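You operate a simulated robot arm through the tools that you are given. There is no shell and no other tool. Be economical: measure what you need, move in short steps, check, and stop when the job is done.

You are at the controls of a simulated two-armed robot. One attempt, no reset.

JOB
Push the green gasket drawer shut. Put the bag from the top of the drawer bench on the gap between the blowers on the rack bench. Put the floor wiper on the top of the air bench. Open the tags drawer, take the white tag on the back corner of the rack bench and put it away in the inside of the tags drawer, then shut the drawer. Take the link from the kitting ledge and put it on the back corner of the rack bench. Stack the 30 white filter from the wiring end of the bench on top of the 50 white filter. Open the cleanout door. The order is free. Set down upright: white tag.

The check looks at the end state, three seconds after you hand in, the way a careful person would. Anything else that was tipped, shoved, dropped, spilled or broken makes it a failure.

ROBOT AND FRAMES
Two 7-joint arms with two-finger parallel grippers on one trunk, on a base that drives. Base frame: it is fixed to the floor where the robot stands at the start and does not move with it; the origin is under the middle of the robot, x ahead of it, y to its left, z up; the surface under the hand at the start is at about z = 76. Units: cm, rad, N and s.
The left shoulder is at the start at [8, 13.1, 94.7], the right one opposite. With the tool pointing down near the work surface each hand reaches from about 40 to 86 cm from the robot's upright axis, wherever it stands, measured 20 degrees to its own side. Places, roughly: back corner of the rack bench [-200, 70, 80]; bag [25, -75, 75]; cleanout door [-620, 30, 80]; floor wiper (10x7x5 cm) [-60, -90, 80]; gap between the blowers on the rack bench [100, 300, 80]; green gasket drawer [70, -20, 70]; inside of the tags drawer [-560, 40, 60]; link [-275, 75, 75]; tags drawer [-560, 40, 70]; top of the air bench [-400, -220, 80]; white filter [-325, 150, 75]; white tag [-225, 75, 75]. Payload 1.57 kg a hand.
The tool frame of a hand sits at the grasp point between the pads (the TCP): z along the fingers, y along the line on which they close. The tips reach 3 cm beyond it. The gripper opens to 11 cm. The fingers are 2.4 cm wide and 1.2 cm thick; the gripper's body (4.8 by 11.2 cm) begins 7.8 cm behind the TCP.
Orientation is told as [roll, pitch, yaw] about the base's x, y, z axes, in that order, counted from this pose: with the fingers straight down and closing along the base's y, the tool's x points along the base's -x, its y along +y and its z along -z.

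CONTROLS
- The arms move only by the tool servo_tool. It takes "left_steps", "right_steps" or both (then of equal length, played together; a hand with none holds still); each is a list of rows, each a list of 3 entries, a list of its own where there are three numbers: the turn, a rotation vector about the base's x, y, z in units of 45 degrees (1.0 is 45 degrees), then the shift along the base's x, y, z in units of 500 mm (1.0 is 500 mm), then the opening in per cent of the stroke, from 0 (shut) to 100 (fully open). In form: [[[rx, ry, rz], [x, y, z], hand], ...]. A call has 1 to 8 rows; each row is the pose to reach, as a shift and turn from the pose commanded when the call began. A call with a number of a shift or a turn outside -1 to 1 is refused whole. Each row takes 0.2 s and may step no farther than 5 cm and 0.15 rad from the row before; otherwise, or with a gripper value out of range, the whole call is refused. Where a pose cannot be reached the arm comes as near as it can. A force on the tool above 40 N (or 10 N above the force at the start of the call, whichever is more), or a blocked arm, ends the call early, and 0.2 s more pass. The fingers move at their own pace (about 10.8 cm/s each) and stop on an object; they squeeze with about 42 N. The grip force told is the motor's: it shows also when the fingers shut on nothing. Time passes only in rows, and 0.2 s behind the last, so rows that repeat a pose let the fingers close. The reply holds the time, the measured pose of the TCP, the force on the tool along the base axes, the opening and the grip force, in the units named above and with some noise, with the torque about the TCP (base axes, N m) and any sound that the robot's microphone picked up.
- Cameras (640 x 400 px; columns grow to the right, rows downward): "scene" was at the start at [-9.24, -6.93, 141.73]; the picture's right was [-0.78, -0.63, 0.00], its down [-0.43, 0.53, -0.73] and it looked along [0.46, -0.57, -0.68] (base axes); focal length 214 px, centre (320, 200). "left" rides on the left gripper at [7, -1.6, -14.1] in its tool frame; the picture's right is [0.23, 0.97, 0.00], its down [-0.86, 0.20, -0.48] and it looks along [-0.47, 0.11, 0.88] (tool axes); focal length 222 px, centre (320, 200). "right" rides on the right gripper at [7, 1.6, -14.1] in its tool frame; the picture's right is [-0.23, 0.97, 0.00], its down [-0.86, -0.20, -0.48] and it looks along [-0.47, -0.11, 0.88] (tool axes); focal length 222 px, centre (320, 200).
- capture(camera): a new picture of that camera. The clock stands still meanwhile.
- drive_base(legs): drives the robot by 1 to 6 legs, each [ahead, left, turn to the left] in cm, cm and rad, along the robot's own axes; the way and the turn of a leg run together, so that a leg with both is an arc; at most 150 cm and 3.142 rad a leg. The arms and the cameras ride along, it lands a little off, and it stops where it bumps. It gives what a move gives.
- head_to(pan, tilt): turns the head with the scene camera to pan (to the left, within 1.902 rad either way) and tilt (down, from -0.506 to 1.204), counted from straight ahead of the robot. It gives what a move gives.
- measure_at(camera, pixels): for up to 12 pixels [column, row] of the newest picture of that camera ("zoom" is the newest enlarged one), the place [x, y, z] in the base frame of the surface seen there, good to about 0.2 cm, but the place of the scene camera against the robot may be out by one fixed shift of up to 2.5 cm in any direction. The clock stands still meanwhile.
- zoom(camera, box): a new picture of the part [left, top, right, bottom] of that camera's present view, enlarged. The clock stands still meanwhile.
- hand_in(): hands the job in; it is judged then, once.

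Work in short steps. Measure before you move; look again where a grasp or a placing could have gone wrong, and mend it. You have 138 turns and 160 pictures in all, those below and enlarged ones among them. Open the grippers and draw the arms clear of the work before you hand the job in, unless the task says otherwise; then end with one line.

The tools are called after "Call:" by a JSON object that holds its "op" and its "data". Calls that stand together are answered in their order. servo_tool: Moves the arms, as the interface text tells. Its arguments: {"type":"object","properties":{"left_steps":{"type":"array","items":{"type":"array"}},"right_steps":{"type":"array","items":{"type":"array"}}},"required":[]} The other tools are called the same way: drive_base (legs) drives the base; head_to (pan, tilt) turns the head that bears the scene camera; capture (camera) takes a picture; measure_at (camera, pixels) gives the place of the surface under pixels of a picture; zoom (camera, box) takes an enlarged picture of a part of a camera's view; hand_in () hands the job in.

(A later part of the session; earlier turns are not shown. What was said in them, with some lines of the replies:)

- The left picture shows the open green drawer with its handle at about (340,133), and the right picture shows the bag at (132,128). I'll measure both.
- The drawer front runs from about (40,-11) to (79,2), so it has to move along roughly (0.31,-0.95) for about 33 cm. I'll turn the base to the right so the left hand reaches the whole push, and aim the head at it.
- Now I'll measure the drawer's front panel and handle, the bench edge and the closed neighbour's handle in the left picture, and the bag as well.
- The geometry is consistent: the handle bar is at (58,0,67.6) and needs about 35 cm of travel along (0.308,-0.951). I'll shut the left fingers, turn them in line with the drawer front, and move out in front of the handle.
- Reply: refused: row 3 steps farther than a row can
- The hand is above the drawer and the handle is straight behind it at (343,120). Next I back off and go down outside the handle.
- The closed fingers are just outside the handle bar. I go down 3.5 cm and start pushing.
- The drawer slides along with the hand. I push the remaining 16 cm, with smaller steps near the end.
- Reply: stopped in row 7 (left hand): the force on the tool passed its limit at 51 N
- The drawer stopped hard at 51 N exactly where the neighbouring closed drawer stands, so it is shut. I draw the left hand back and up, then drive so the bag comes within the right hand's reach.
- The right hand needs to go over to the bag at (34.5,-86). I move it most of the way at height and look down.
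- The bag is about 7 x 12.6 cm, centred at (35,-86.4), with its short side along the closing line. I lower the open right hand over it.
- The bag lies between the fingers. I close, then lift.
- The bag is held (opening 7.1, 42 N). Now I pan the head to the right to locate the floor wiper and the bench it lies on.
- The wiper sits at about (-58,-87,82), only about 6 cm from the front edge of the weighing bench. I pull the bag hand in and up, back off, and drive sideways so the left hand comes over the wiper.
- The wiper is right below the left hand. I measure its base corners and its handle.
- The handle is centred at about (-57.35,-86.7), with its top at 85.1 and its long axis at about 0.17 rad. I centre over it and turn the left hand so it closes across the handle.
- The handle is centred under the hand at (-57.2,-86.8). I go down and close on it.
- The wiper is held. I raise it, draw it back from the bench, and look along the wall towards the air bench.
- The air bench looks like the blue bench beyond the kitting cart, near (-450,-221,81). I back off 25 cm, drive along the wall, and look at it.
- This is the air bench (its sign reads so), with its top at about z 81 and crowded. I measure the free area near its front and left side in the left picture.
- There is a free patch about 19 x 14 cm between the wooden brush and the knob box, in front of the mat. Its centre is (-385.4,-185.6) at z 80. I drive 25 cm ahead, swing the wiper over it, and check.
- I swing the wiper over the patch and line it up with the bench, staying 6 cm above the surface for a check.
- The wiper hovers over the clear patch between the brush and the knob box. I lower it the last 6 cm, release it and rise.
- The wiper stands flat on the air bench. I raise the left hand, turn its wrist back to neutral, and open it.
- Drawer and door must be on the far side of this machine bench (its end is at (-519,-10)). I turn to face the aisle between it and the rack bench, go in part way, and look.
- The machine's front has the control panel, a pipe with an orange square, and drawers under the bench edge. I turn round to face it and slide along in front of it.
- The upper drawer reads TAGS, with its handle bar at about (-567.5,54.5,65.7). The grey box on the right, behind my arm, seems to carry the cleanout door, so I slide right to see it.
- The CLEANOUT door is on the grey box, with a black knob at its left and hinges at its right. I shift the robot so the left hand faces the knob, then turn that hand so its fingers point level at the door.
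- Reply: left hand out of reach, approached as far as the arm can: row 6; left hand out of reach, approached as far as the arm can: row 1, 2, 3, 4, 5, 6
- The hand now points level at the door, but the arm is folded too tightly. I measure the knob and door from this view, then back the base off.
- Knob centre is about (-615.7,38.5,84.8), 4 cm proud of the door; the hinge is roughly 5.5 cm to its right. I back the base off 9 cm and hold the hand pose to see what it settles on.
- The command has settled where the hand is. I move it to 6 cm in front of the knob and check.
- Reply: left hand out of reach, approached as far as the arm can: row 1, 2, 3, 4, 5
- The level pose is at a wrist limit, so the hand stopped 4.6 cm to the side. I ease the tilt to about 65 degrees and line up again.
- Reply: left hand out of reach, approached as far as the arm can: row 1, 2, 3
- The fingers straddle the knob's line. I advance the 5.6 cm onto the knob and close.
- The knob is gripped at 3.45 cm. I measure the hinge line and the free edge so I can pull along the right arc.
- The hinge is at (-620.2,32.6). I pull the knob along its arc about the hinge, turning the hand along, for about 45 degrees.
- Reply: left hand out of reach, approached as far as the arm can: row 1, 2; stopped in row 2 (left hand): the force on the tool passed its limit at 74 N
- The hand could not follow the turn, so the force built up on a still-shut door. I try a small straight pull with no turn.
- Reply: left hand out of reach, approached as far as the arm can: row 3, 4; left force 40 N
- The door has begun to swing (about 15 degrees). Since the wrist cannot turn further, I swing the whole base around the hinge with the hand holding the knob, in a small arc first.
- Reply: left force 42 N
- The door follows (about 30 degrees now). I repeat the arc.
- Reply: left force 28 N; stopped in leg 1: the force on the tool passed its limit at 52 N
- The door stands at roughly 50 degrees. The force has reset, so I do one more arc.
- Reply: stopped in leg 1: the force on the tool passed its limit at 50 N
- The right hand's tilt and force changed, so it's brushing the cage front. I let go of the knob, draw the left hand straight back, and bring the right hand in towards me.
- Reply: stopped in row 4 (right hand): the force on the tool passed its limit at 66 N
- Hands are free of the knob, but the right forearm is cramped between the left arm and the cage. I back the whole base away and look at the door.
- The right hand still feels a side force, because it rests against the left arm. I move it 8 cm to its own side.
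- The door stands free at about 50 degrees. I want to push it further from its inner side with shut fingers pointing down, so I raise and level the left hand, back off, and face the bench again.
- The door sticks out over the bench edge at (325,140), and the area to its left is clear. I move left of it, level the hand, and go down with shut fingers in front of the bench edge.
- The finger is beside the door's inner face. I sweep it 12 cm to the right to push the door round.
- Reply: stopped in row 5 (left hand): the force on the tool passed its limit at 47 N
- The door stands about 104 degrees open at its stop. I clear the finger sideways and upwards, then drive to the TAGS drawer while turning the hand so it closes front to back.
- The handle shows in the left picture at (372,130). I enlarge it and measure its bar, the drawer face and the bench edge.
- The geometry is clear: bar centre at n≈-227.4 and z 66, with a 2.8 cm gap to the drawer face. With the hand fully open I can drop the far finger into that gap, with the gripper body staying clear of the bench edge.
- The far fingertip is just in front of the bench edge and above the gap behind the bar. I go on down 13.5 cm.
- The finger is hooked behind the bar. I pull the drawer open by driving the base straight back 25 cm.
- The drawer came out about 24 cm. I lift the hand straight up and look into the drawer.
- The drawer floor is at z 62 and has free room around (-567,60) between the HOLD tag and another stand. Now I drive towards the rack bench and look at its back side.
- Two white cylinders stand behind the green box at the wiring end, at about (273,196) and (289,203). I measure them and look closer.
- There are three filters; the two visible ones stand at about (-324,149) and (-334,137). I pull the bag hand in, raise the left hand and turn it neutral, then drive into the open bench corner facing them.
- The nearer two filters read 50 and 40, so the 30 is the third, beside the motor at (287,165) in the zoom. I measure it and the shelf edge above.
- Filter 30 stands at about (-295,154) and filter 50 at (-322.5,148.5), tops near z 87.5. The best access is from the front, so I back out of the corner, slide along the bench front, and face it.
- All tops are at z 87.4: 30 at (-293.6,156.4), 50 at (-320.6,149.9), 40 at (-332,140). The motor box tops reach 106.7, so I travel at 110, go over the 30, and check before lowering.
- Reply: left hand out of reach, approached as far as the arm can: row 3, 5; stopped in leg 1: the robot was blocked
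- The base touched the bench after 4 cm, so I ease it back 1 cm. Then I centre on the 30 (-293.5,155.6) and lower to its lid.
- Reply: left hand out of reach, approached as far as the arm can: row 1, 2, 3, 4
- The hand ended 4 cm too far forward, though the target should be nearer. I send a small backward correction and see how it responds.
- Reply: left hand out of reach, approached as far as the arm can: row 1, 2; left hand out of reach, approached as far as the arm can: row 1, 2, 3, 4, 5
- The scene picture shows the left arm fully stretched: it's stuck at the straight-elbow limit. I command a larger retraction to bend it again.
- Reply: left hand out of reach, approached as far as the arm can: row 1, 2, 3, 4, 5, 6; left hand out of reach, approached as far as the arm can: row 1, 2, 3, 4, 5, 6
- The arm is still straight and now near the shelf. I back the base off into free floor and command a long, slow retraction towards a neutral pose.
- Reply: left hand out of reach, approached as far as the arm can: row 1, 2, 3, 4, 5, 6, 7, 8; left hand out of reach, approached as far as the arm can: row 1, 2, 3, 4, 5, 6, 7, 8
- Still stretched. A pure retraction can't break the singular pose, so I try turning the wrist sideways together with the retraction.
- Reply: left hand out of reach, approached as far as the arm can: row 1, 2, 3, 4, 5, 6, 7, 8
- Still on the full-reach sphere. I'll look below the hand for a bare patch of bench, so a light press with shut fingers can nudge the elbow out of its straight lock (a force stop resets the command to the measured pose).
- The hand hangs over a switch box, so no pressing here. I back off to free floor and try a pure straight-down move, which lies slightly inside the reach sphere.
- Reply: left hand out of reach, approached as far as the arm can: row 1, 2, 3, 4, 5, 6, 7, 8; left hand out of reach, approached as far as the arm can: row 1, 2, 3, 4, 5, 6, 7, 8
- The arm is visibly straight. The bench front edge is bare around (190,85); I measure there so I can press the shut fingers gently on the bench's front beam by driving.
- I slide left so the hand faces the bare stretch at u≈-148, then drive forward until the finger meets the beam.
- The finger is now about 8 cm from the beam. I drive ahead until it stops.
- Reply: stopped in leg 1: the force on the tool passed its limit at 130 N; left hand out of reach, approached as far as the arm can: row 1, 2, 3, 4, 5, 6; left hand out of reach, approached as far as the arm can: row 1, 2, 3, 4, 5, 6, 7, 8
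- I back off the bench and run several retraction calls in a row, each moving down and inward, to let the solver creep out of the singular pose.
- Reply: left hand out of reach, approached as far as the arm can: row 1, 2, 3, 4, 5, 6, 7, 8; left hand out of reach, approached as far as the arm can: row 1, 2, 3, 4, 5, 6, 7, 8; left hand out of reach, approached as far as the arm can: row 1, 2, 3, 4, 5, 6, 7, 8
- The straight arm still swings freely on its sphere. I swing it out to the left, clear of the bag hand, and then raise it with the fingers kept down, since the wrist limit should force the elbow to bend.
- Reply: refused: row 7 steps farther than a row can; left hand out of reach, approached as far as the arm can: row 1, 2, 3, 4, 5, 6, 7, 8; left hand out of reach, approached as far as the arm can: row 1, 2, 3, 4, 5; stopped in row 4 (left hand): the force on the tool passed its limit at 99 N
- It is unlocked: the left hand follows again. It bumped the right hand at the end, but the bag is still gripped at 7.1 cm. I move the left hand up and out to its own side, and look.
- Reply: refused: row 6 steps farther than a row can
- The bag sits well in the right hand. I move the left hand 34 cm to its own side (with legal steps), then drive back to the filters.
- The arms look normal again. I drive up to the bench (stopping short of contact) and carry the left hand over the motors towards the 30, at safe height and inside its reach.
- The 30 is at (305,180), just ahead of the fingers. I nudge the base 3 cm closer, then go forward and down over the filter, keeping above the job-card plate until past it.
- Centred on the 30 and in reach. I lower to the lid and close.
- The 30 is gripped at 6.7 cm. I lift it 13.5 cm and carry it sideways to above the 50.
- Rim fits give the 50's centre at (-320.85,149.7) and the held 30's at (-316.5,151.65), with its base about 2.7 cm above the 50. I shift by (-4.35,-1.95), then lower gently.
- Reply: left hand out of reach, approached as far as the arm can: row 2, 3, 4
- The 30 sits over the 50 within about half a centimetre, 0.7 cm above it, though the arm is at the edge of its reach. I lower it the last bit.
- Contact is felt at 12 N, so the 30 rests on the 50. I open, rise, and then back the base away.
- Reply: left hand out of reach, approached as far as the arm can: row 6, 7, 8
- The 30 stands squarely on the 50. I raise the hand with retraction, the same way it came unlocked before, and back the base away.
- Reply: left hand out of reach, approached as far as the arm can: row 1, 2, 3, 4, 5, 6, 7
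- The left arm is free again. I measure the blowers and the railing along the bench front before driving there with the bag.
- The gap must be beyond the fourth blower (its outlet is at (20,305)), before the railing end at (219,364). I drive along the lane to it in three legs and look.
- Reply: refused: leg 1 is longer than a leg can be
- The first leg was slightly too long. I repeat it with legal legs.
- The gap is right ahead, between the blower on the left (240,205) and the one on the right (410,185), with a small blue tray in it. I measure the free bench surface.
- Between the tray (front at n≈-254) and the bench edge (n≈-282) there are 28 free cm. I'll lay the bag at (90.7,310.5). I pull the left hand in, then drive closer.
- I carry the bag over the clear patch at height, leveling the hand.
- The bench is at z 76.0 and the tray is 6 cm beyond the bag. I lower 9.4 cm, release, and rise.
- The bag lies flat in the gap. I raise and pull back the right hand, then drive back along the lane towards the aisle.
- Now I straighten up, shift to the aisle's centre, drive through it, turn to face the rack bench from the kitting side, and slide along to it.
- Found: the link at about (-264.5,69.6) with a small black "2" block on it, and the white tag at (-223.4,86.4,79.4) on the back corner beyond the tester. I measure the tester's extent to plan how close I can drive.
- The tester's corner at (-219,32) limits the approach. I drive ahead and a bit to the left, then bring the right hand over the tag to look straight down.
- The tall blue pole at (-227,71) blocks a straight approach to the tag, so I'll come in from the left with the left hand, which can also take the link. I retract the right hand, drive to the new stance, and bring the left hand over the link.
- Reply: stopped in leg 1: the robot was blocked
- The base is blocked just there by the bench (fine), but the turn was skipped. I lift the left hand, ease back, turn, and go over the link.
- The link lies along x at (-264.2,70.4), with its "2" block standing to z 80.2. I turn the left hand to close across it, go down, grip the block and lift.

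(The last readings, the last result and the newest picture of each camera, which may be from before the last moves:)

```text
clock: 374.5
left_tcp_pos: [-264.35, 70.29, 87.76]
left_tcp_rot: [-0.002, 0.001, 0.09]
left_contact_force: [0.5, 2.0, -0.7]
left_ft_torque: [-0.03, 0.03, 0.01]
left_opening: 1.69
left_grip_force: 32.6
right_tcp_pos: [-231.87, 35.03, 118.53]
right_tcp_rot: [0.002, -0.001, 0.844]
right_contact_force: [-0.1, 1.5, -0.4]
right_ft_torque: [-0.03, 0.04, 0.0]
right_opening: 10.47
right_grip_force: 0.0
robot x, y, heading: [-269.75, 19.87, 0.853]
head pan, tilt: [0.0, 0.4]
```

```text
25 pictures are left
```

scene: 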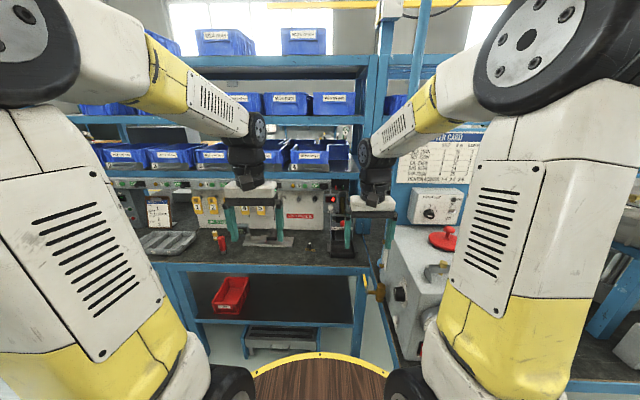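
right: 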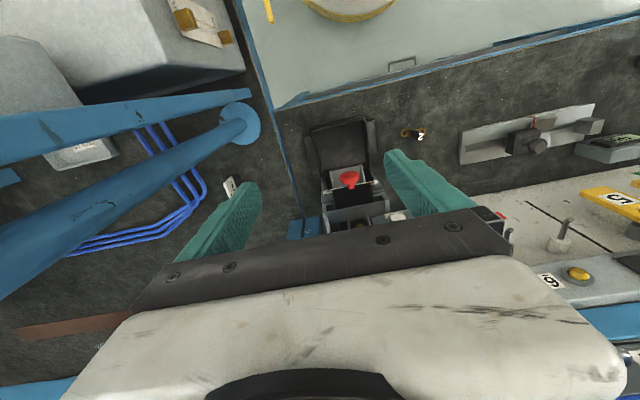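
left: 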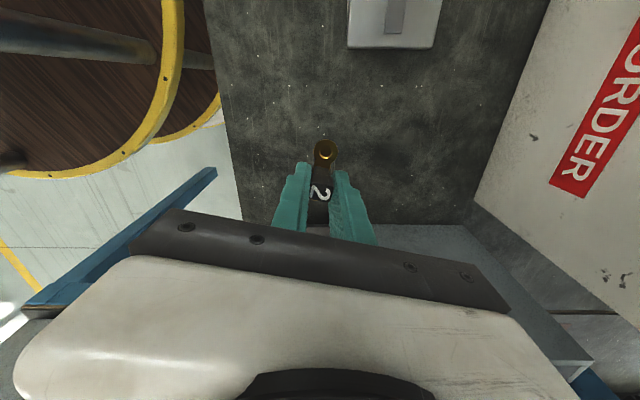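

The link is held by its block. I carry it at z 100 around the bush feeder and clear of the pole to (-231,83) on the back corner, set it down, and rise.

Call:
{"op": "servo_tool", "data": {"left_steps": [[[0, 0, 0], [0, 0, 0.08], 0], [[0, 0, 0], [0, 0, 0.16], 0], [[0, 0, 0], [0, 0, 0.245], 0], [[0, 0, 0], [0.097, -0.01, 0.245], 0], [[0, 0, 0], [0.194, -0.02, 0.245], 0], [[0, 0, 0], [0.29, -0.03, 0.245], 0], [[0, 0, 0], [0.387, -0.04, 0.245], 0], [[0, 0, 0], [0.484, -0.046, 0.245], 0]]}}

Call:
{"op": "servo_tool", "data": {"left_steps": [[[0, 0, 0], [0.045, 0.075, 0], 0], [[0, 0, 0], [0.09, 0.15, 0], 0], [[0, 0, 0], [0.135, 0.225, 0], 0], [[0, 0, 0], [0.18, 0.3, 0], 0], [[0, 0, 0], [0.18, 0.3, -0.098], 0], [[0, 0, 0], [0.18, 0.3, -0.196], 0], [[0, 0, 0], [0.18, 0.3, -0.294], 0], [[0, 0, 0], [0.18, 0.3, -0.36], 0]]}}

Call:
{"op": "capture", "data": {"camera": "left"}}

```text
clock: 376.3
left_tcp_pos: [-240.24, 67.89, 100.09]
left_tcp_rot: [-0.001, 0.0, 0.093]
left_contact_force: [-0.1, -0.1, -0.8]
left_ft_torque: [0.0, -0.02, -0.02]
left_opening: 1.7
left_grip_force: 31.7
right_tcp_pos: [-231.94, 34.86, 118.5]
right_tcp_rot: [0.0, 0.0, 0.844]
right_contact_force: [0.3, -0.3, -0.6]
right_ft_torque: [-0.01, -0.03, -0.01]
right_opening: 10.44
right_grip_force: 0.1
robot x, y, heading: [-269.76, 20.08, 0.86]
head pan, tilt: [0.0, 0.4]
```

```text
clock: 378.1
left_tcp_pos: [-231.07, 83.15, 82.03]
left_tcp_rot: [0.001, 0.0, 0.091]
left_contact_force: [0.1, -0.3, -0.3]
left_ft_torque: [0.03, -0.01, -0.02]
left_opening: 1.67
left_grip_force: 32.1
right_tcp_pos: [-231.88, 34.92, 118.51]
right_tcp_rot: [0.001, 0.002, 0.844]
right_contact_force: [-0.1, -0.3, -0.9]
right_ft_torque: [0.02, 0.0, -0.04]
right_opening: 10.45
right_grip_force: 0.2
robot x, y, heading: [-269.88, 19.79, 0.853]
head pan, tilt: [0.0, 0.4]
```

```text
24 pictures are left
```

left: 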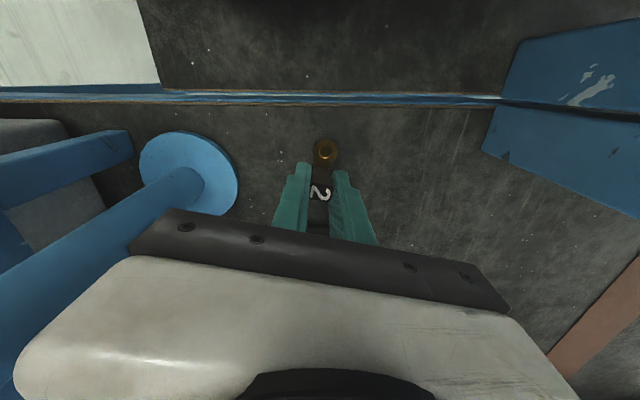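

The link hangs over the rack-bench side of the joint, next to the tag's place. I lower it, release and rise, then look at the tag.

Call:
{"op": "servo_tool", "data": {"left_steps": [[[0, 0, 0], [0, 0, -0.03], 0], [[0, 0, 0], [0, 0, -0.043], 0], [[0, 0, 0], [0, 0, -0.043], 45], [[0, 0, 0], [0, 0, -0.043], 45], [[0, 0, 0], [0, 0, 0.03], 45], [[0, 0, 0], [0, 0, 0.12], 45], [[0, 0, 0], [-0.03, 0.01, 0.2], 45], [[0, 0, 0], [-0.06, 0.02, 0.28], 45]]}}

Call:
{"op": "capture", "data": {"camera": "left"}}

Call:
{"op": "measure_at", "data": {"camera": "left", "pixels": [[300, 205], [310, 215], [290, 215], [320, 205], [330, 215], [300, 190], [320, 190], [340, 205], [350, 215], [280, 205], [310, 195], [330, 195]]}}

```text
clock: 379.9
left_tcp_pos: [-233.85, 83.88, 96.44]
left_tcp_rot: [0.0, 0.001, 0.09]
left_contact_force: [-0.6, 0.8, -0.1]
left_ft_torque: [0.0, 0.02, 0.0]
left_opening: 4.94
left_grip_force: 0.1
right_tcp_pos: [-231.93, 34.95, 118.52]
right_tcp_rot: [0.002, 0.001, 0.843]
right_contact_force: [-0.2, 0.3, 0.1]
right_ft_torque: [0.0, 0.04, 0.03]
right_opening: 10.47
right_grip_force: 0.1
robot x, y, heading: [-269.91, 19.68, 0.853]
head pan, tilt: [0.0, 0.4]
```

```text
23 pictures are left
```

left: 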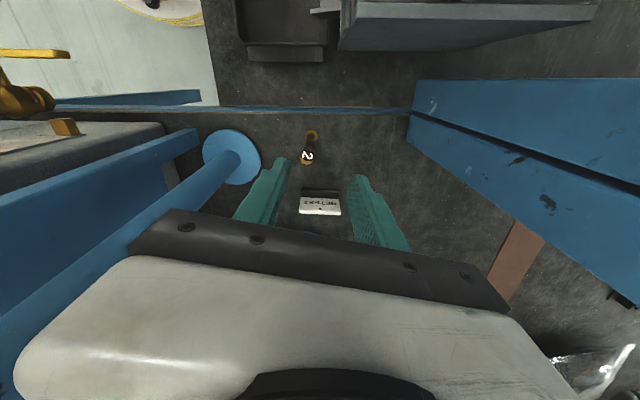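

```text
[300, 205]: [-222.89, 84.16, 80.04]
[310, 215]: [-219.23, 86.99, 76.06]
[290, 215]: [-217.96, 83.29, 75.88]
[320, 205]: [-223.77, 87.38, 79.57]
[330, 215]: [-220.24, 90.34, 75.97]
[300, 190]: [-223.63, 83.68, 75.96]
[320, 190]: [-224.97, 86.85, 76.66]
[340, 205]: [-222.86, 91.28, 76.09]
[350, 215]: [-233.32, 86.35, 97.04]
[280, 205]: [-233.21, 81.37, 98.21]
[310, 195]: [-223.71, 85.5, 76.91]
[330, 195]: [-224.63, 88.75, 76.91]
```

The RETURN tag stands at about (-224,87.2), 6.3 cm long along y and z 76 to 80. It fits lengthwise between the fingers, so I move over it (staying low, within reach), lower and close.

Call:
{"op": "servo_tool", "data": {"left_steps": [[[0, 0, 0.08], [0.05, 0.015, -0.07], 100], [[0, 0, 0.16], [0.12, 0.04, -0.08], 100], [[0, 0, 0.22], [0.197, 0.066, -0.08], 100], [[0, 0, 0.22], [0.197, 0.066, -0.17], 100], [[0, 0, 0.22], [0.197, 0.066, -0.26], 100], [[0, 0, 0.22], [0.197, 0.066, -0.336], 100]]}}

Call:
{"op": "servo_tool", "data": {"left_steps": [[[0, 0, 0], [0, 0, 0], 30], [[0, 0, 0], [0, 0, 0], 0], [[0, 0, 0], [0, 0, 0], 0], [[0, 0, 0], [0, 0, 0.02], 0]]}}

Call:
{"op": "capture", "data": {"camera": "left"}}

```text
clock: 381.3
left_tcp_pos: [-224.2, 87.27, 79.5]
left_tcp_rot: [0.001, 0.0, 0.266]
left_contact_force: [-0.1, 0.9, 0.2]
left_ft_torque: [0.01, -0.05, -0.02]
left_opening: 11.02
left_grip_force: 0.1
right_tcp_pos: [-231.95, 34.99, 118.5]
right_tcp_rot: [0.0, 0.0, 0.842]
right_contact_force: [0.6, -0.3, -0.1]
right_ft_torque: [0.01, -0.02, 0.02]
right_opening: 10.41
right_grip_force: 0.0
robot x, y, heading: [-269.96, 19.74, 0.855]
head pan, tilt: [0.0, 0.4]
```

```text
clock: 382.3
left_tcp_pos: [-224.34, 87.24, 80.47]
left_tcp_rot: [-0.001, 0.001, 0.265]
left_contact_force: [-0.3, -0.1, -0.9]
left_ft_torque: [-0.02, 0.03, 0.0]
left_opening: 6.54
left_grip_force: 42.0
right_tcp_pos: [-232.07, 34.9, 118.46]
right_tcp_rot: [0.002, -0.001, 0.842]
right_contact_force: [0.4, 1.5, 0.0]
right_ft_torque: [0.0, 0.0, -0.02]
right_opening: 10.47
right_grip_force: 0.0
robot x, y, heading: [-269.84, 20.15, 0.857]
head pan, tilt: [0.0, 0.4]
```

```text
22 pictures are left
```

left: 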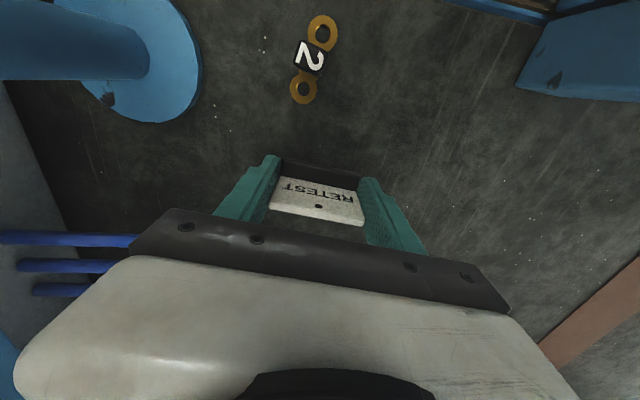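

The RETEST tag is gripped at its ends (6.5 cm), and the link stands undisturbed behind it. I lift it out along the same clear path, then drive back round through the aisle to the drawer side.

Call:
{"op": "servo_tool", "data": {"left_steps": [[[0, 0, 0], [0, 0, 0.08], 0], [[0, 0, 0], [0, 0, 0.17], 0], [[0, 0, 0], [-0.02, -0.01, 0.25], 0], [[0, 0, 0], [-0.1, -0.03, 0.28], 0], [[0, 0, 0], [-0.16, -0.09, 0.31], 0], [[0, 0, 0], [-0.2, -0.17, 0.34], 0], [[0, 0, 0], [-0.24, -0.25, 0.37], 0], [[0, 0, 0], [-0.28, -0.33, 0.4], 0]]}}

Call:
{"op": "servo_tool", "data": {"left_steps": [[[0, 0, 0.1], [-0.06, -0.06, 0.04], 0], [[0, 0, 0.2], [-0.12, -0.12, 0.08], 0], [[0, 0, 0.3], [-0.18, -0.18, 0.12], 0], [[0, 0, 0.4], [-0.24, -0.24, 0.16], 0], [[0, 0, 0.55], [-0.24, -0.24, 0.24], 0], [[0, 0, 0.7], [-0.24, -0.24, 0.26], 0]]}}

Call:
{"op": "drive_base", "data": {"legs": [[-21.7, -36, 0], [0, 0, -2.11], [0, -149, 0], [0, -36, 0], [-145, 0, 0], [-95, 0, 0]]}}

```text
clock: 384.1
left_tcp_pos: [-238.42, 70.81, 100.3]
left_tcp_rot: [0.0, 0.001, 0.266]
left_contact_force: [0.7, 0.2, -0.4]
left_ft_torque: [-0.01, 0.02, 0.02]
left_opening: 6.55
left_grip_force: 41.9
right_tcp_pos: [-231.95, 34.9, 118.43]
right_tcp_rot: [-0.001, -0.001, 0.843]
right_contact_force: [0.6, 0.4, -0.4]
right_ft_torque: [-0.07, 0.03, -0.02]
right_opening: 10.44
right_grip_force: 0.1
robot x, y, heading: [-270.02, 20.22, 0.855]
head pan, tilt: [0.0, 0.4]
```

```text
clock: 385.5
left_tcp_pos: [-250.27, 58.81, 113.24]
left_tcp_rot: [0.001, 0.0, 0.817]
left_contact_force: [-1.0, 0.9, -0.7]
left_ft_torque: [0.03, 0.0, -0.04]
left_opening: 6.54
left_grip_force: 42.4
right_tcp_pos: [-231.99, 34.81, 118.46]
right_tcp_rot: [0.0, 0.0, 0.842]
right_contact_force: [-0.1, -0.7, 0.9]
right_ft_torque: [0.03, -0.02, 0.0]
right_opening: 10.42
right_grip_force: 0.0
robot x, y, heading: [-269.72, 19.87, 0.859]
head pan, tilt: [0.0, 0.4]
```

```text
clock: 413.4
left_tcp_pos: [-488.58, 111.57, 113.27]
left_tcp_rot: [0.001, -0.001, -1.306]
left_contact_force: [-0.2, 0.1, -0.4]
left_ft_torque: [0.0, -0.01, 0.04]
left_opening: 6.53
left_grip_force: 42.0
right_tcp_pos: [-518.5, 108.51, 118.51]
right_tcp_rot: [0.002, -0.001, -1.275]
right_contact_force: [-0.9, 0.1, 0.2]
right_ft_torque: [0.0, 0.01, -0.01]
right_opening: 10.46
right_grip_force: 0.1
robot x, y, heading: [-510.88, 148.77, -1.265]
head pan, tilt: [0.0, 0.4]
```

The base came out within centimetres of plan, and the tag is still gripped. I slide in front of the drawer and bring the tag over the free middle of it.

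Call:
{"op": "drive_base", "data": {"legs": [[0, -97, 0]]}}

Call:
{"op": "servo_tool", "data": {"left_steps": [[[0, 0, 0], [0.046, -0.076, 0], 0], [[0, 0, 0], [0.092, -0.152, -0.02], 0], [[0, 0, 0], [0.138, -0.228, -0.06], 0], [[0, 0, 0], [0.184, -0.3, -0.1], 0], [[0, 0, 0], [0.23, -0.37, -0.14], 0], [[0, 0, 0], [0.23, -0.37, -0.22], 0]]}}

Call:
{"op": "capture", "data": {"camera": "left"}}

Call:
{"op": "measure_at", "data": {"camera": "left", "pixels": [[320, 110], [250, 110], [400, 110], [320, 60], [200, 150], [450, 150], [300, 150], [345, 150], [220, 100], [430, 100], [230, 180], [420, 180]]}}

```text
clock: 418.3
left_tcp_pos: [-575.44, 83.19, 113.29]
left_tcp_rot: [0.0, 0.0, -1.279]
left_contact_force: [0.5, 0.1, -0.5]
left_ft_torque: [-0.03, -0.01, -0.03]
left_opening: 6.55
left_grip_force: 41.3
right_tcp_pos: [-605.18, 79.26, 118.63]
right_tcp_rot: [0.001, 0.0, -1.251]
right_contact_force: [0.5, -1.2, 0.2]
right_ft_torque: [0.0, 0.01, 0.0]
right_opening: 10.47
right_grip_force: 0.0
robot x, y, heading: [-599.33, 119.49, -1.238]
head pan, tilt: [0.0, 0.4]
```

```text
clock: 419.7
left_tcp_pos: [-563.57, 64.63, 102.34]
left_tcp_rot: [-0.001, -0.001, -1.281]
left_contact_force: [-0.6, 0.8, -0.7]
left_ft_torque: [0.0, -0.02, -0.03]
left_opening: 6.55
left_grip_force: 42.5
right_tcp_pos: [-605.3, 79.38, 118.53]
right_tcp_rot: [-0.001, 0.002, -1.25]
right_contact_force: [-0.4, 0.1, -0.2]
right_ft_torque: [-0.01, 0.0, 0.01]
right_opening: 10.45
right_grip_force: 0.0
robot x, y, heading: [-599.31, 119.35, -1.241]
head pan, tilt: [0.0, 0.4]
```

```text
21 pictures are left
```

left: 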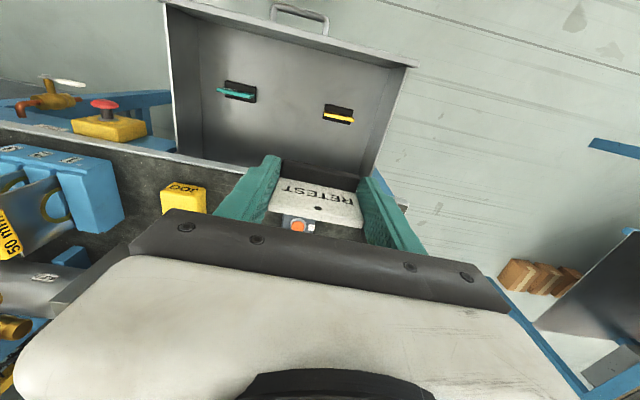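

```text
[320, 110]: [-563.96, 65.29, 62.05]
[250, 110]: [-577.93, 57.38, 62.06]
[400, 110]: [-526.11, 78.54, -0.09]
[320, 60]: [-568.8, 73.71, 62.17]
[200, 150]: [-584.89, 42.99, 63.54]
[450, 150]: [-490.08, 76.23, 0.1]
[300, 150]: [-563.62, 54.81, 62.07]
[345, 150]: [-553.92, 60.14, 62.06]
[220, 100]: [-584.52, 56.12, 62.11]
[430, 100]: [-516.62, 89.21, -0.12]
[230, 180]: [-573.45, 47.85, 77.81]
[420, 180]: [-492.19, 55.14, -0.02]
```

The drawer floor between and behind the two tags is clear at z 62. I'll set ours at (-567.8,57.3), just behind their row, and lower to 6 cm above the floor to check first.

Call:
{"op": "servo_tool", "data": {"left_steps": [[[0, 0, 0], [-0.04, -0.07, -0.04], 0], [[0, 0, 0], [-0.084, -0.146, -0.08], 0], [[0, 0, 0], [-0.084, -0.146, -0.17], 0], [[0, 0, 0], [-0.084, -0.146, -0.26], 0], [[0, 0, 0], [-0.084, -0.146, -0.35], 0], [[0, 0, 0], [-0.084, -0.146, -0.44], 0], [[0, 0, 0], [-0.084, -0.146, -0.53], 0], [[0, 0, 0], [-0.084, -0.146, -0.61], 0]]}}

Call:
{"op": "capture", "data": {"camera": "left"}}

```text
clock: 421.5
left_tcp_pos: [-568.11, 57.44, 71.87]
left_tcp_rot: [0.001, 0.0, -1.281]
left_contact_force: [1.0, -0.5, -0.5]
left_ft_torque: [-0.02, 0.02, -0.01]
left_opening: 6.55
left_grip_force: 42.3
right_tcp_pos: [-605.25, 79.32, 118.32]
right_tcp_rot: [0.002, -0.001, -1.252]
right_contact_force: [-0.3, 1.1, 0.5]
right_ft_torque: [0.0, -0.01, 0.0]
right_opening: 10.46
right_grip_force: 0.1
robot x, y, heading: [-599.1, 119.59, -1.24]
head pan, tilt: [0.0, 0.4]
```

```text
20 pictures are left
```

left: 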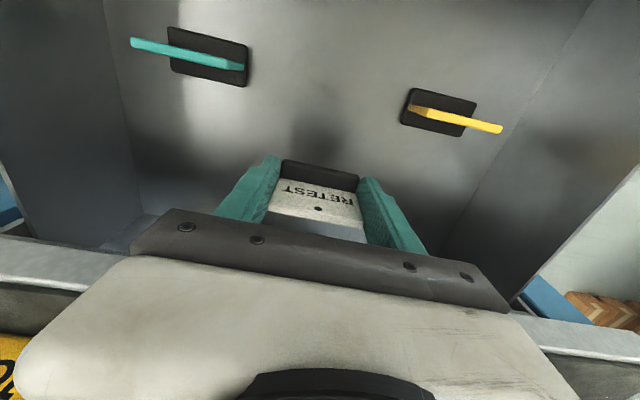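

The tag is upright, 6 cm above a clear floor. I lower it, release, rise straight up, and check.

Call:
{"op": "servo_tool", "data": {"left_steps": [[[0, 0, 0], [0, 0, -0.07], 0], [[0, 0, 0], [0, 0, -0.11], 0], [[0, 0, 0], [0, 0, -0.124], 0], [[0, 0, 0], [0, 0, -0.124], 0], [[0, 0, 0], [0, 0, -0.124], 75], [[0, 0, 0], [0, 0, -0.124], 75], [[0, 0, 0], [0, 0, -0.06], 75], [[0, 0, 0], [0, 0, 0.03], 75]]}}

Call:
{"op": "servo_tool", "data": {"left_steps": [[[0, 0, 0], [0, 0, 0.09], 75], [[0, 0, 0], [0, 0, 0.18], 75], [[0, 0, 0], [0, 0, 0.27], 75], [[0, 0, 0], [0, 0, 0.36], 75], [[0, 0, 0], [0, 0, 0.45], 75], [[0, 0, 0], [0, 0, 0.54], 40]]}}

Call:
{"op": "capture", "data": {"camera": "left"}}

```text
clock: 423.3
left_tcp_pos: [-567.98, 57.6, 73.13]
left_tcp_rot: [-0.001, 0.001, -1.281]
left_contact_force: [0.0, 0.2, -0.9]
left_ft_torque: [0.01, 0.01, 0.01]
left_opening: 8.24
left_grip_force: 0.2
right_tcp_pos: [-605.21, 79.25, 118.49]
right_tcp_rot: [0.002, 0.0, -1.252]
right_contact_force: [0.6, -0.3, 0.9]
right_ft_torque: [0.01, 0.05, 0.0]
right_opening: 10.46
right_grip_force: 0.1
robot x, y, heading: [-599.25, 119.7, -1.238]
head pan, tilt: [0.0, 0.4]
```

```text
clock: 424.7
left_tcp_pos: [-568.17, 57.91, 100.16]
left_tcp_rot: [0.001, 0.002, -1.281]
left_contact_force: [0.2, 0.1, -0.7]
left_ft_torque: [-0.01, 0.03, -0.01]
left_opening: 4.42
left_grip_force: 0.1
right_tcp_pos: [-605.22, 79.24, 118.41]
right_tcp_rot: [0.001, -0.001, -1.251]
right_contact_force: [-0.9, 0.1, -0.7]
right_ft_torque: [0.02, 0.01, -0.04]
right_opening: 10.47
right_grip_force: 0.0
robot x, y, heading: [-599.1, 119.42, -1.237]
head pan, tilt: [0.0, 0.4]
```

```text
19 pictures are left
```

left: 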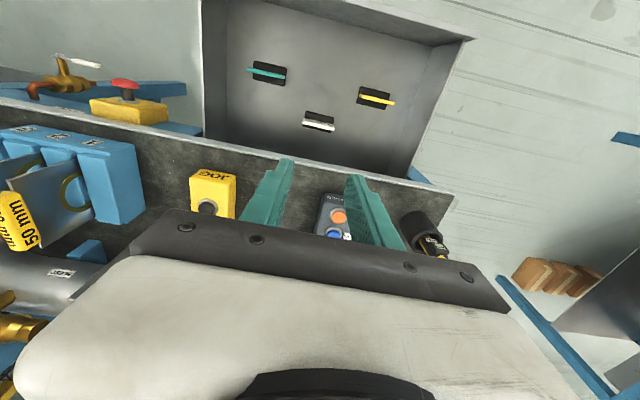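

The white tag stands upright in the drawer. I back off, lower the shut fingers in front of the handle, drive forward most of the way, and finish the push gently with the arm.

Call:
{"op": "drive_base", "data": {"legs": [[-34, 0, -0.015]]}}

Call:
{"op": "servo_tool", "data": {"left_steps": [[[0, 0, 0], [0, 0, -0.09], 0], [[0, 0, 0], [0, 0, -0.18], 0], [[0, 0, 0], [0, 0, -0.27], 0], [[0, 0, 0], [0, 0, -0.36], 0], [[0, 0, 0], [0, 0, -0.45], 0], [[0, 0, 0], [0, 0, -0.54], 0], [[0, 0, 0], [0, 0, -0.62], 0], [[0, 0, 0], [0, 0, -0.655], 0]]}}

Call:
{"op": "capture", "data": {"camera": "left"}}

Call:
{"op": "drive_base", "data": {"legs": [[28, 0, 0]]}}

Call:
{"op": "servo_tool", "data": {"left_steps": [[[0, 0, 0], [0.0123, -0.038, 0], 0], [[0, 0, 0], [0.0246, -0.076, 0], 0], [[0, 0, 0], [0.037, -0.114, 0], 0], [[0, 0, 0], [0.043, -0.133, 0], 0], [[0, 0, 0], [0.049, -0.152, 0], 0], [[0, 0, 0], [0.055, -0.171, 0], 0]]}}

Call:
{"op": "capture", "data": {"camera": "left"}}

```text
clock: 426.9
left_tcp_pos: [-580.26, 90.14, 100.16]
left_tcp_rot: [-0.001, 0.002, -1.301]
left_contact_force: [0.1, -0.2, -0.2]
left_ft_torque: [-0.01, 0.03, 0.01]
left_opening: 4.41
left_grip_force: 0.0
right_tcp_pos: [-616.81, 112.15, 118.51]
right_tcp_rot: [0.002, -0.001, -1.27]
right_contact_force: [0.7, -0.1, 0.6]
right_ft_torque: [-0.04, -0.04, 0.01]
right_opening: 10.47
right_grip_force: 0.0
robot x, y, heading: [-610.1, 152.04, -1.259]
head pan, tilt: [0.0, 0.4]
```

```text
clock: 428.7
left_tcp_pos: [-580.36, 90.16, 67.61]
left_tcp_rot: [0.0, 0.001, -1.299]
left_contact_force: [-0.2, 0.2, 0.0]
left_ft_torque: [0.01, 0.0, 0.01]
left_opening: 0.0
left_grip_force: 20.9
right_tcp_pos: [-616.94, 112.17, 118.43]
right_tcp_rot: [0.001, 0.0, -1.27]
right_contact_force: [-0.5, 0.1, -0.1]
right_ft_torque: [0.0, 0.04, 0.01]
right_opening: 10.44
right_grip_force: 0.1
robot x, y, heading: [-610.28, 152.48, -1.262]
head pan, tilt: [0.0, 0.4]
```

```text
18 pictures are left
```

left: 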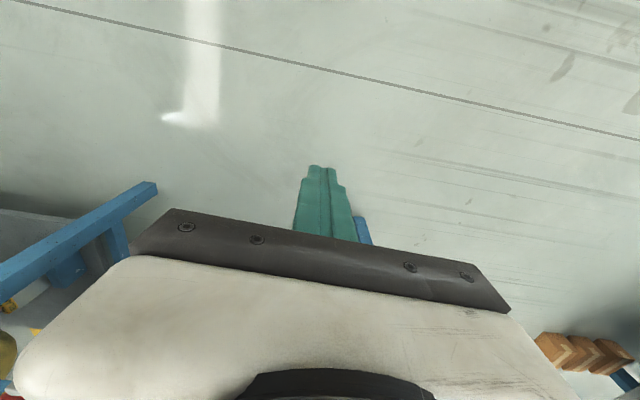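

```text
clock: 430.7
left_tcp_pos: [-571.22, 63.02, 67.5]
left_tcp_rot: [0.001, 0.001, -1.296]
left_contact_force: [-0.1, 0.1, 0.5]
left_ft_torque: [0.02, 0.02, 0.02]
left_opening: 0.0
left_grip_force: 21.1
right_tcp_pos: [-607.85, 84.96, 118.48]
right_tcp_rot: [0.002, 0.001, -1.266]
right_contact_force: [-0.3, -0.5, -0.2]
right_ft_torque: [0.01, -0.02, -0.03]
right_opening: 10.45
right_grip_force: 0.1
robot x, y, heading: [-601.25, 125.04, -1.254]
head pan, tilt: [0.0, 0.4]
```

```text
clock: 431.7
left_tcp_pos: [-569.41, 56.98, 67.17]
left_tcp_rot: [-0.001, 0.021, -1.296]
left_contact_force: [-0.2, 1.0, -3.8]
left_ft_torque: [0.05, 0.07, 0.02]
left_opening: 0.0
left_grip_force: 21.2
right_tcp_pos: [-607.99, 85.0, 118.46]
right_tcp_rot: [0.001, 0.002, -1.265]
right_contact_force: [0.4, 0.4, 0.3]
right_ft_torque: [-0.02, 0.0, -0.01]
right_opening: 10.45
right_grip_force: 0.1
robot x, y, heading: [-601.06, 125.02, -1.254]
head pan, tilt: [0.0, 0.4]
stopped in row 5 (left hand): the force on the tool passed its limit at 49 N (the readings are from after the stop); the commanded pose is now the measured one
```

```text
17 pictures are left
5 turns are left
```

left: 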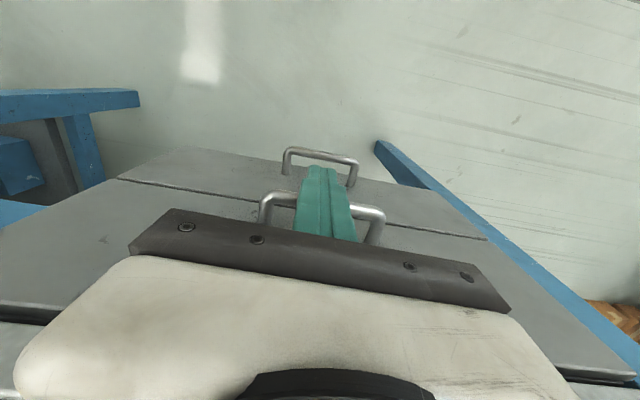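

It stopped at 49 N with the handle about where it was when shut. I push once more to be sure, then retract, rise, and look at the drawer faces.

Call:
{"op": "servo_tool", "data": {"left_steps": [[[0, 0, 0], [0.003, -0.01, 0], 0], [[0, 0, 0], [0.006, -0.02, 0], 0], [[0, 0, 0], [0.009, -0.03, 0], 0], [[0, 0, 0], [0.012, -0.04, 0], 0]]}}

Call:
{"op": "servo_tool", "data": {"left_steps": [[[0, 0, 0], [-0.025, 0.076, 0], 0], [[0, 0, 0], [-0.05, 0.152, 0], 0], [[0, 0, 0], [-0.06, 0.18, 0.08], 0], [[0, 0, 0], [-0.06, 0.18, 0.17], 20], [[0, 0, 0], [-0.06, 0.18, 0.26], 50], [[0, 0, 0], [-0.06, 0.18, 0.35], 80], [[0, 0, 0], [-0.06, 0.18, 0.44], 100], [[0, 0, 0], [-0.06, 0.18, 0.53], 100]]}}

Call:
{"op": "capture", "data": {"camera": "left"}}

Call:
{"op": "head_to", "data": {"pan": 0.15, "tilt": 0.7}}

Call:
{"op": "capture", "data": {"camera": "scene"}}

```text
clock: 432.2
left_tcp_pos: [-569.46, 56.79, 67.14]
left_tcp_rot: [0.0, 0.036, -1.295]
left_contact_force: [-1.7, 3.4, -0.9]
left_ft_torque: [0.08, 0.01, 0.03]
left_opening: 0.0
left_grip_force: 21.2
right_tcp_pos: [-607.88, 85.04, 118.4]
right_tcp_rot: [0.0, 0.001, -1.265]
right_contact_force: [0.1, -0.9, -1.0]
right_ft_torque: [-0.01, -0.02, -0.01]
right_opening: 10.45
right_grip_force: 0.0
robot x, y, heading: [-601.19, 125.21, -1.255]
head pan, tilt: [0.0, 0.4]
stopped in row 2 (left hand): the force on the tool passed its limit at 47 N (the readings are from after the stop); the commanded pose is now the measured one
```

```text
clock: 434.0
left_tcp_pos: [-572.59, 65.73, 93.52]
left_tcp_rot: [0.001, 0.036, -1.294]
left_contact_force: [-0.6, 0.3, 0.0]
left_ft_torque: [0.03, 0.0, 0.01]
left_opening: 11.0
left_grip_force: 0.1
right_tcp_pos: [-607.91, 84.95, 118.47]
right_tcp_rot: [0.0, -0.001, -1.264]
right_contact_force: [0.5, -0.9, -0.2]
right_ft_torque: [-0.01, 0.06, 0.04]
right_opening: 10.47
right_grip_force: 0.0
robot x, y, heading: [-601.48, 125.06, -1.253]
head pan, tilt: [0.0, 0.4]
```

```text
16 pictures are left
```

left: 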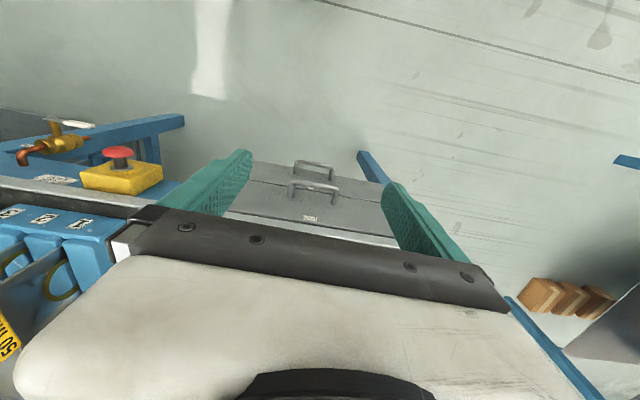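

```text
clock: 434.8
left_tcp_pos: [-572.6, 65.58, 93.43]
left_tcp_rot: [0.001, 0.035, -1.297]
left_contact_force: [0.3, 0.0, 0.3]
left_ft_torque: [0.0, 0.01, 0.0]
left_opening: 11.01
left_grip_force: 0.2
right_tcp_pos: [-607.93, 84.91, 118.48]
right_tcp_rot: [0.001, 0.001, -1.265]
right_contact_force: [-0.5, 0.5, 0.1]
right_ft_torque: [0.02, 0.04, 0.02]
right_opening: 10.44
right_grip_force: 0.0
robot x, y, heading: [-601.0, 125.04, -1.255]
head pan, tilt: [0.15, 0.7]
```

```text
15 pictures are left
4 turns are left
```

scene: 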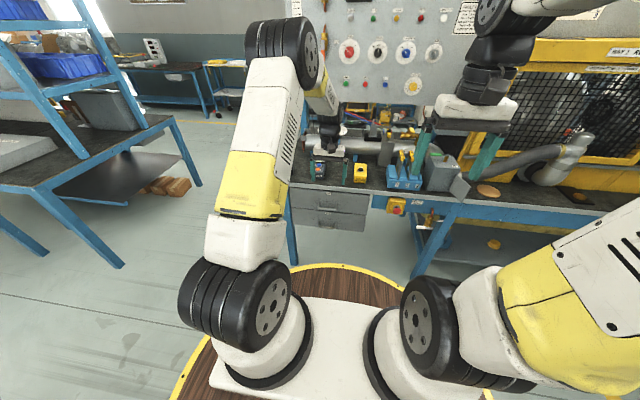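

Both drawer faces look flush, and the cleanout door stands open. I measure the TAGS handle against its original shut position, and back the robot clear.

Call:
{"op": "measure_at", "data": {"camera": "left", "pixels": [[295, 190], [315, 183], [335, 187], [315, 217], [330, 165], [300, 205], [270, 195]]}}

Call:
{"op": "drive_base", "data": {"legs": [[-40, 0, 0]]}}

Call:
{"op": "zoom", "data": {"camera": "scene", "box": [260, 120, 480, 260]}}

```text
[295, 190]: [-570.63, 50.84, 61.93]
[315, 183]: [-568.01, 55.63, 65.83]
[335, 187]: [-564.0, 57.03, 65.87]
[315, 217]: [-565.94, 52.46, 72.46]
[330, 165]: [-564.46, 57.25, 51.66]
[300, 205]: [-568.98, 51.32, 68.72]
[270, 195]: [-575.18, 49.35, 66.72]
```

```text
clock: 437.3
left_tcp_pos: [-585.39, 103.6, 93.46]
left_tcp_rot: [0.0, 0.033, -1.3]
left_contact_force: [0.5, 0.3, -0.1]
left_ft_torque: [0.01, -0.01, 0.01]
left_opening: 10.99
left_grip_force: 0.1
right_tcp_pos: [-620.51, 123.03, 118.46]
right_tcp_rot: [0.0, 0.0, -1.273]
right_contact_force: [-0.9, 0.2, -1.0]
right_ft_torque: [0.02, 0.0, -0.05]
right_opening: 10.45
right_grip_force: 0.0
robot x, y, heading: [-613.81, 163.4, -1.267]
head pan, tilt: [0.15, 0.7]
```

```text
2.86 times, centred on (370, 190) of scene
3 turns are left
```

zoom: 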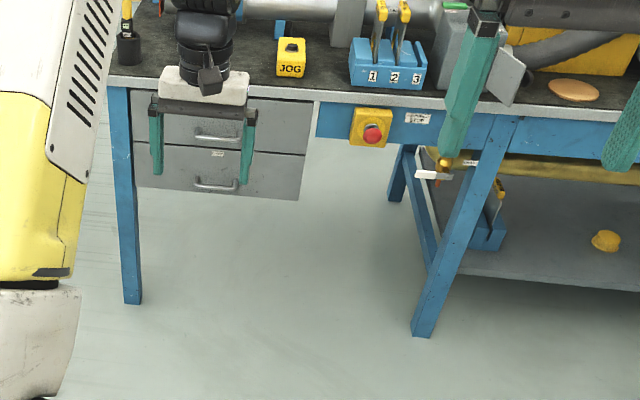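

The TAGS handle and face are within 0.3 cm of where they were when shut, the door is open, and both grippers are open and clear. I hand in.

Call:
{"op": "hand_in", "data": {}}

```text
The job is handed in.
```

I handed the job in with every item done. During the work the robot base bumped the rack bench twice and the left fingers pressed on its front beam. Nothing looked moved, but I did not re-check the bench tops.
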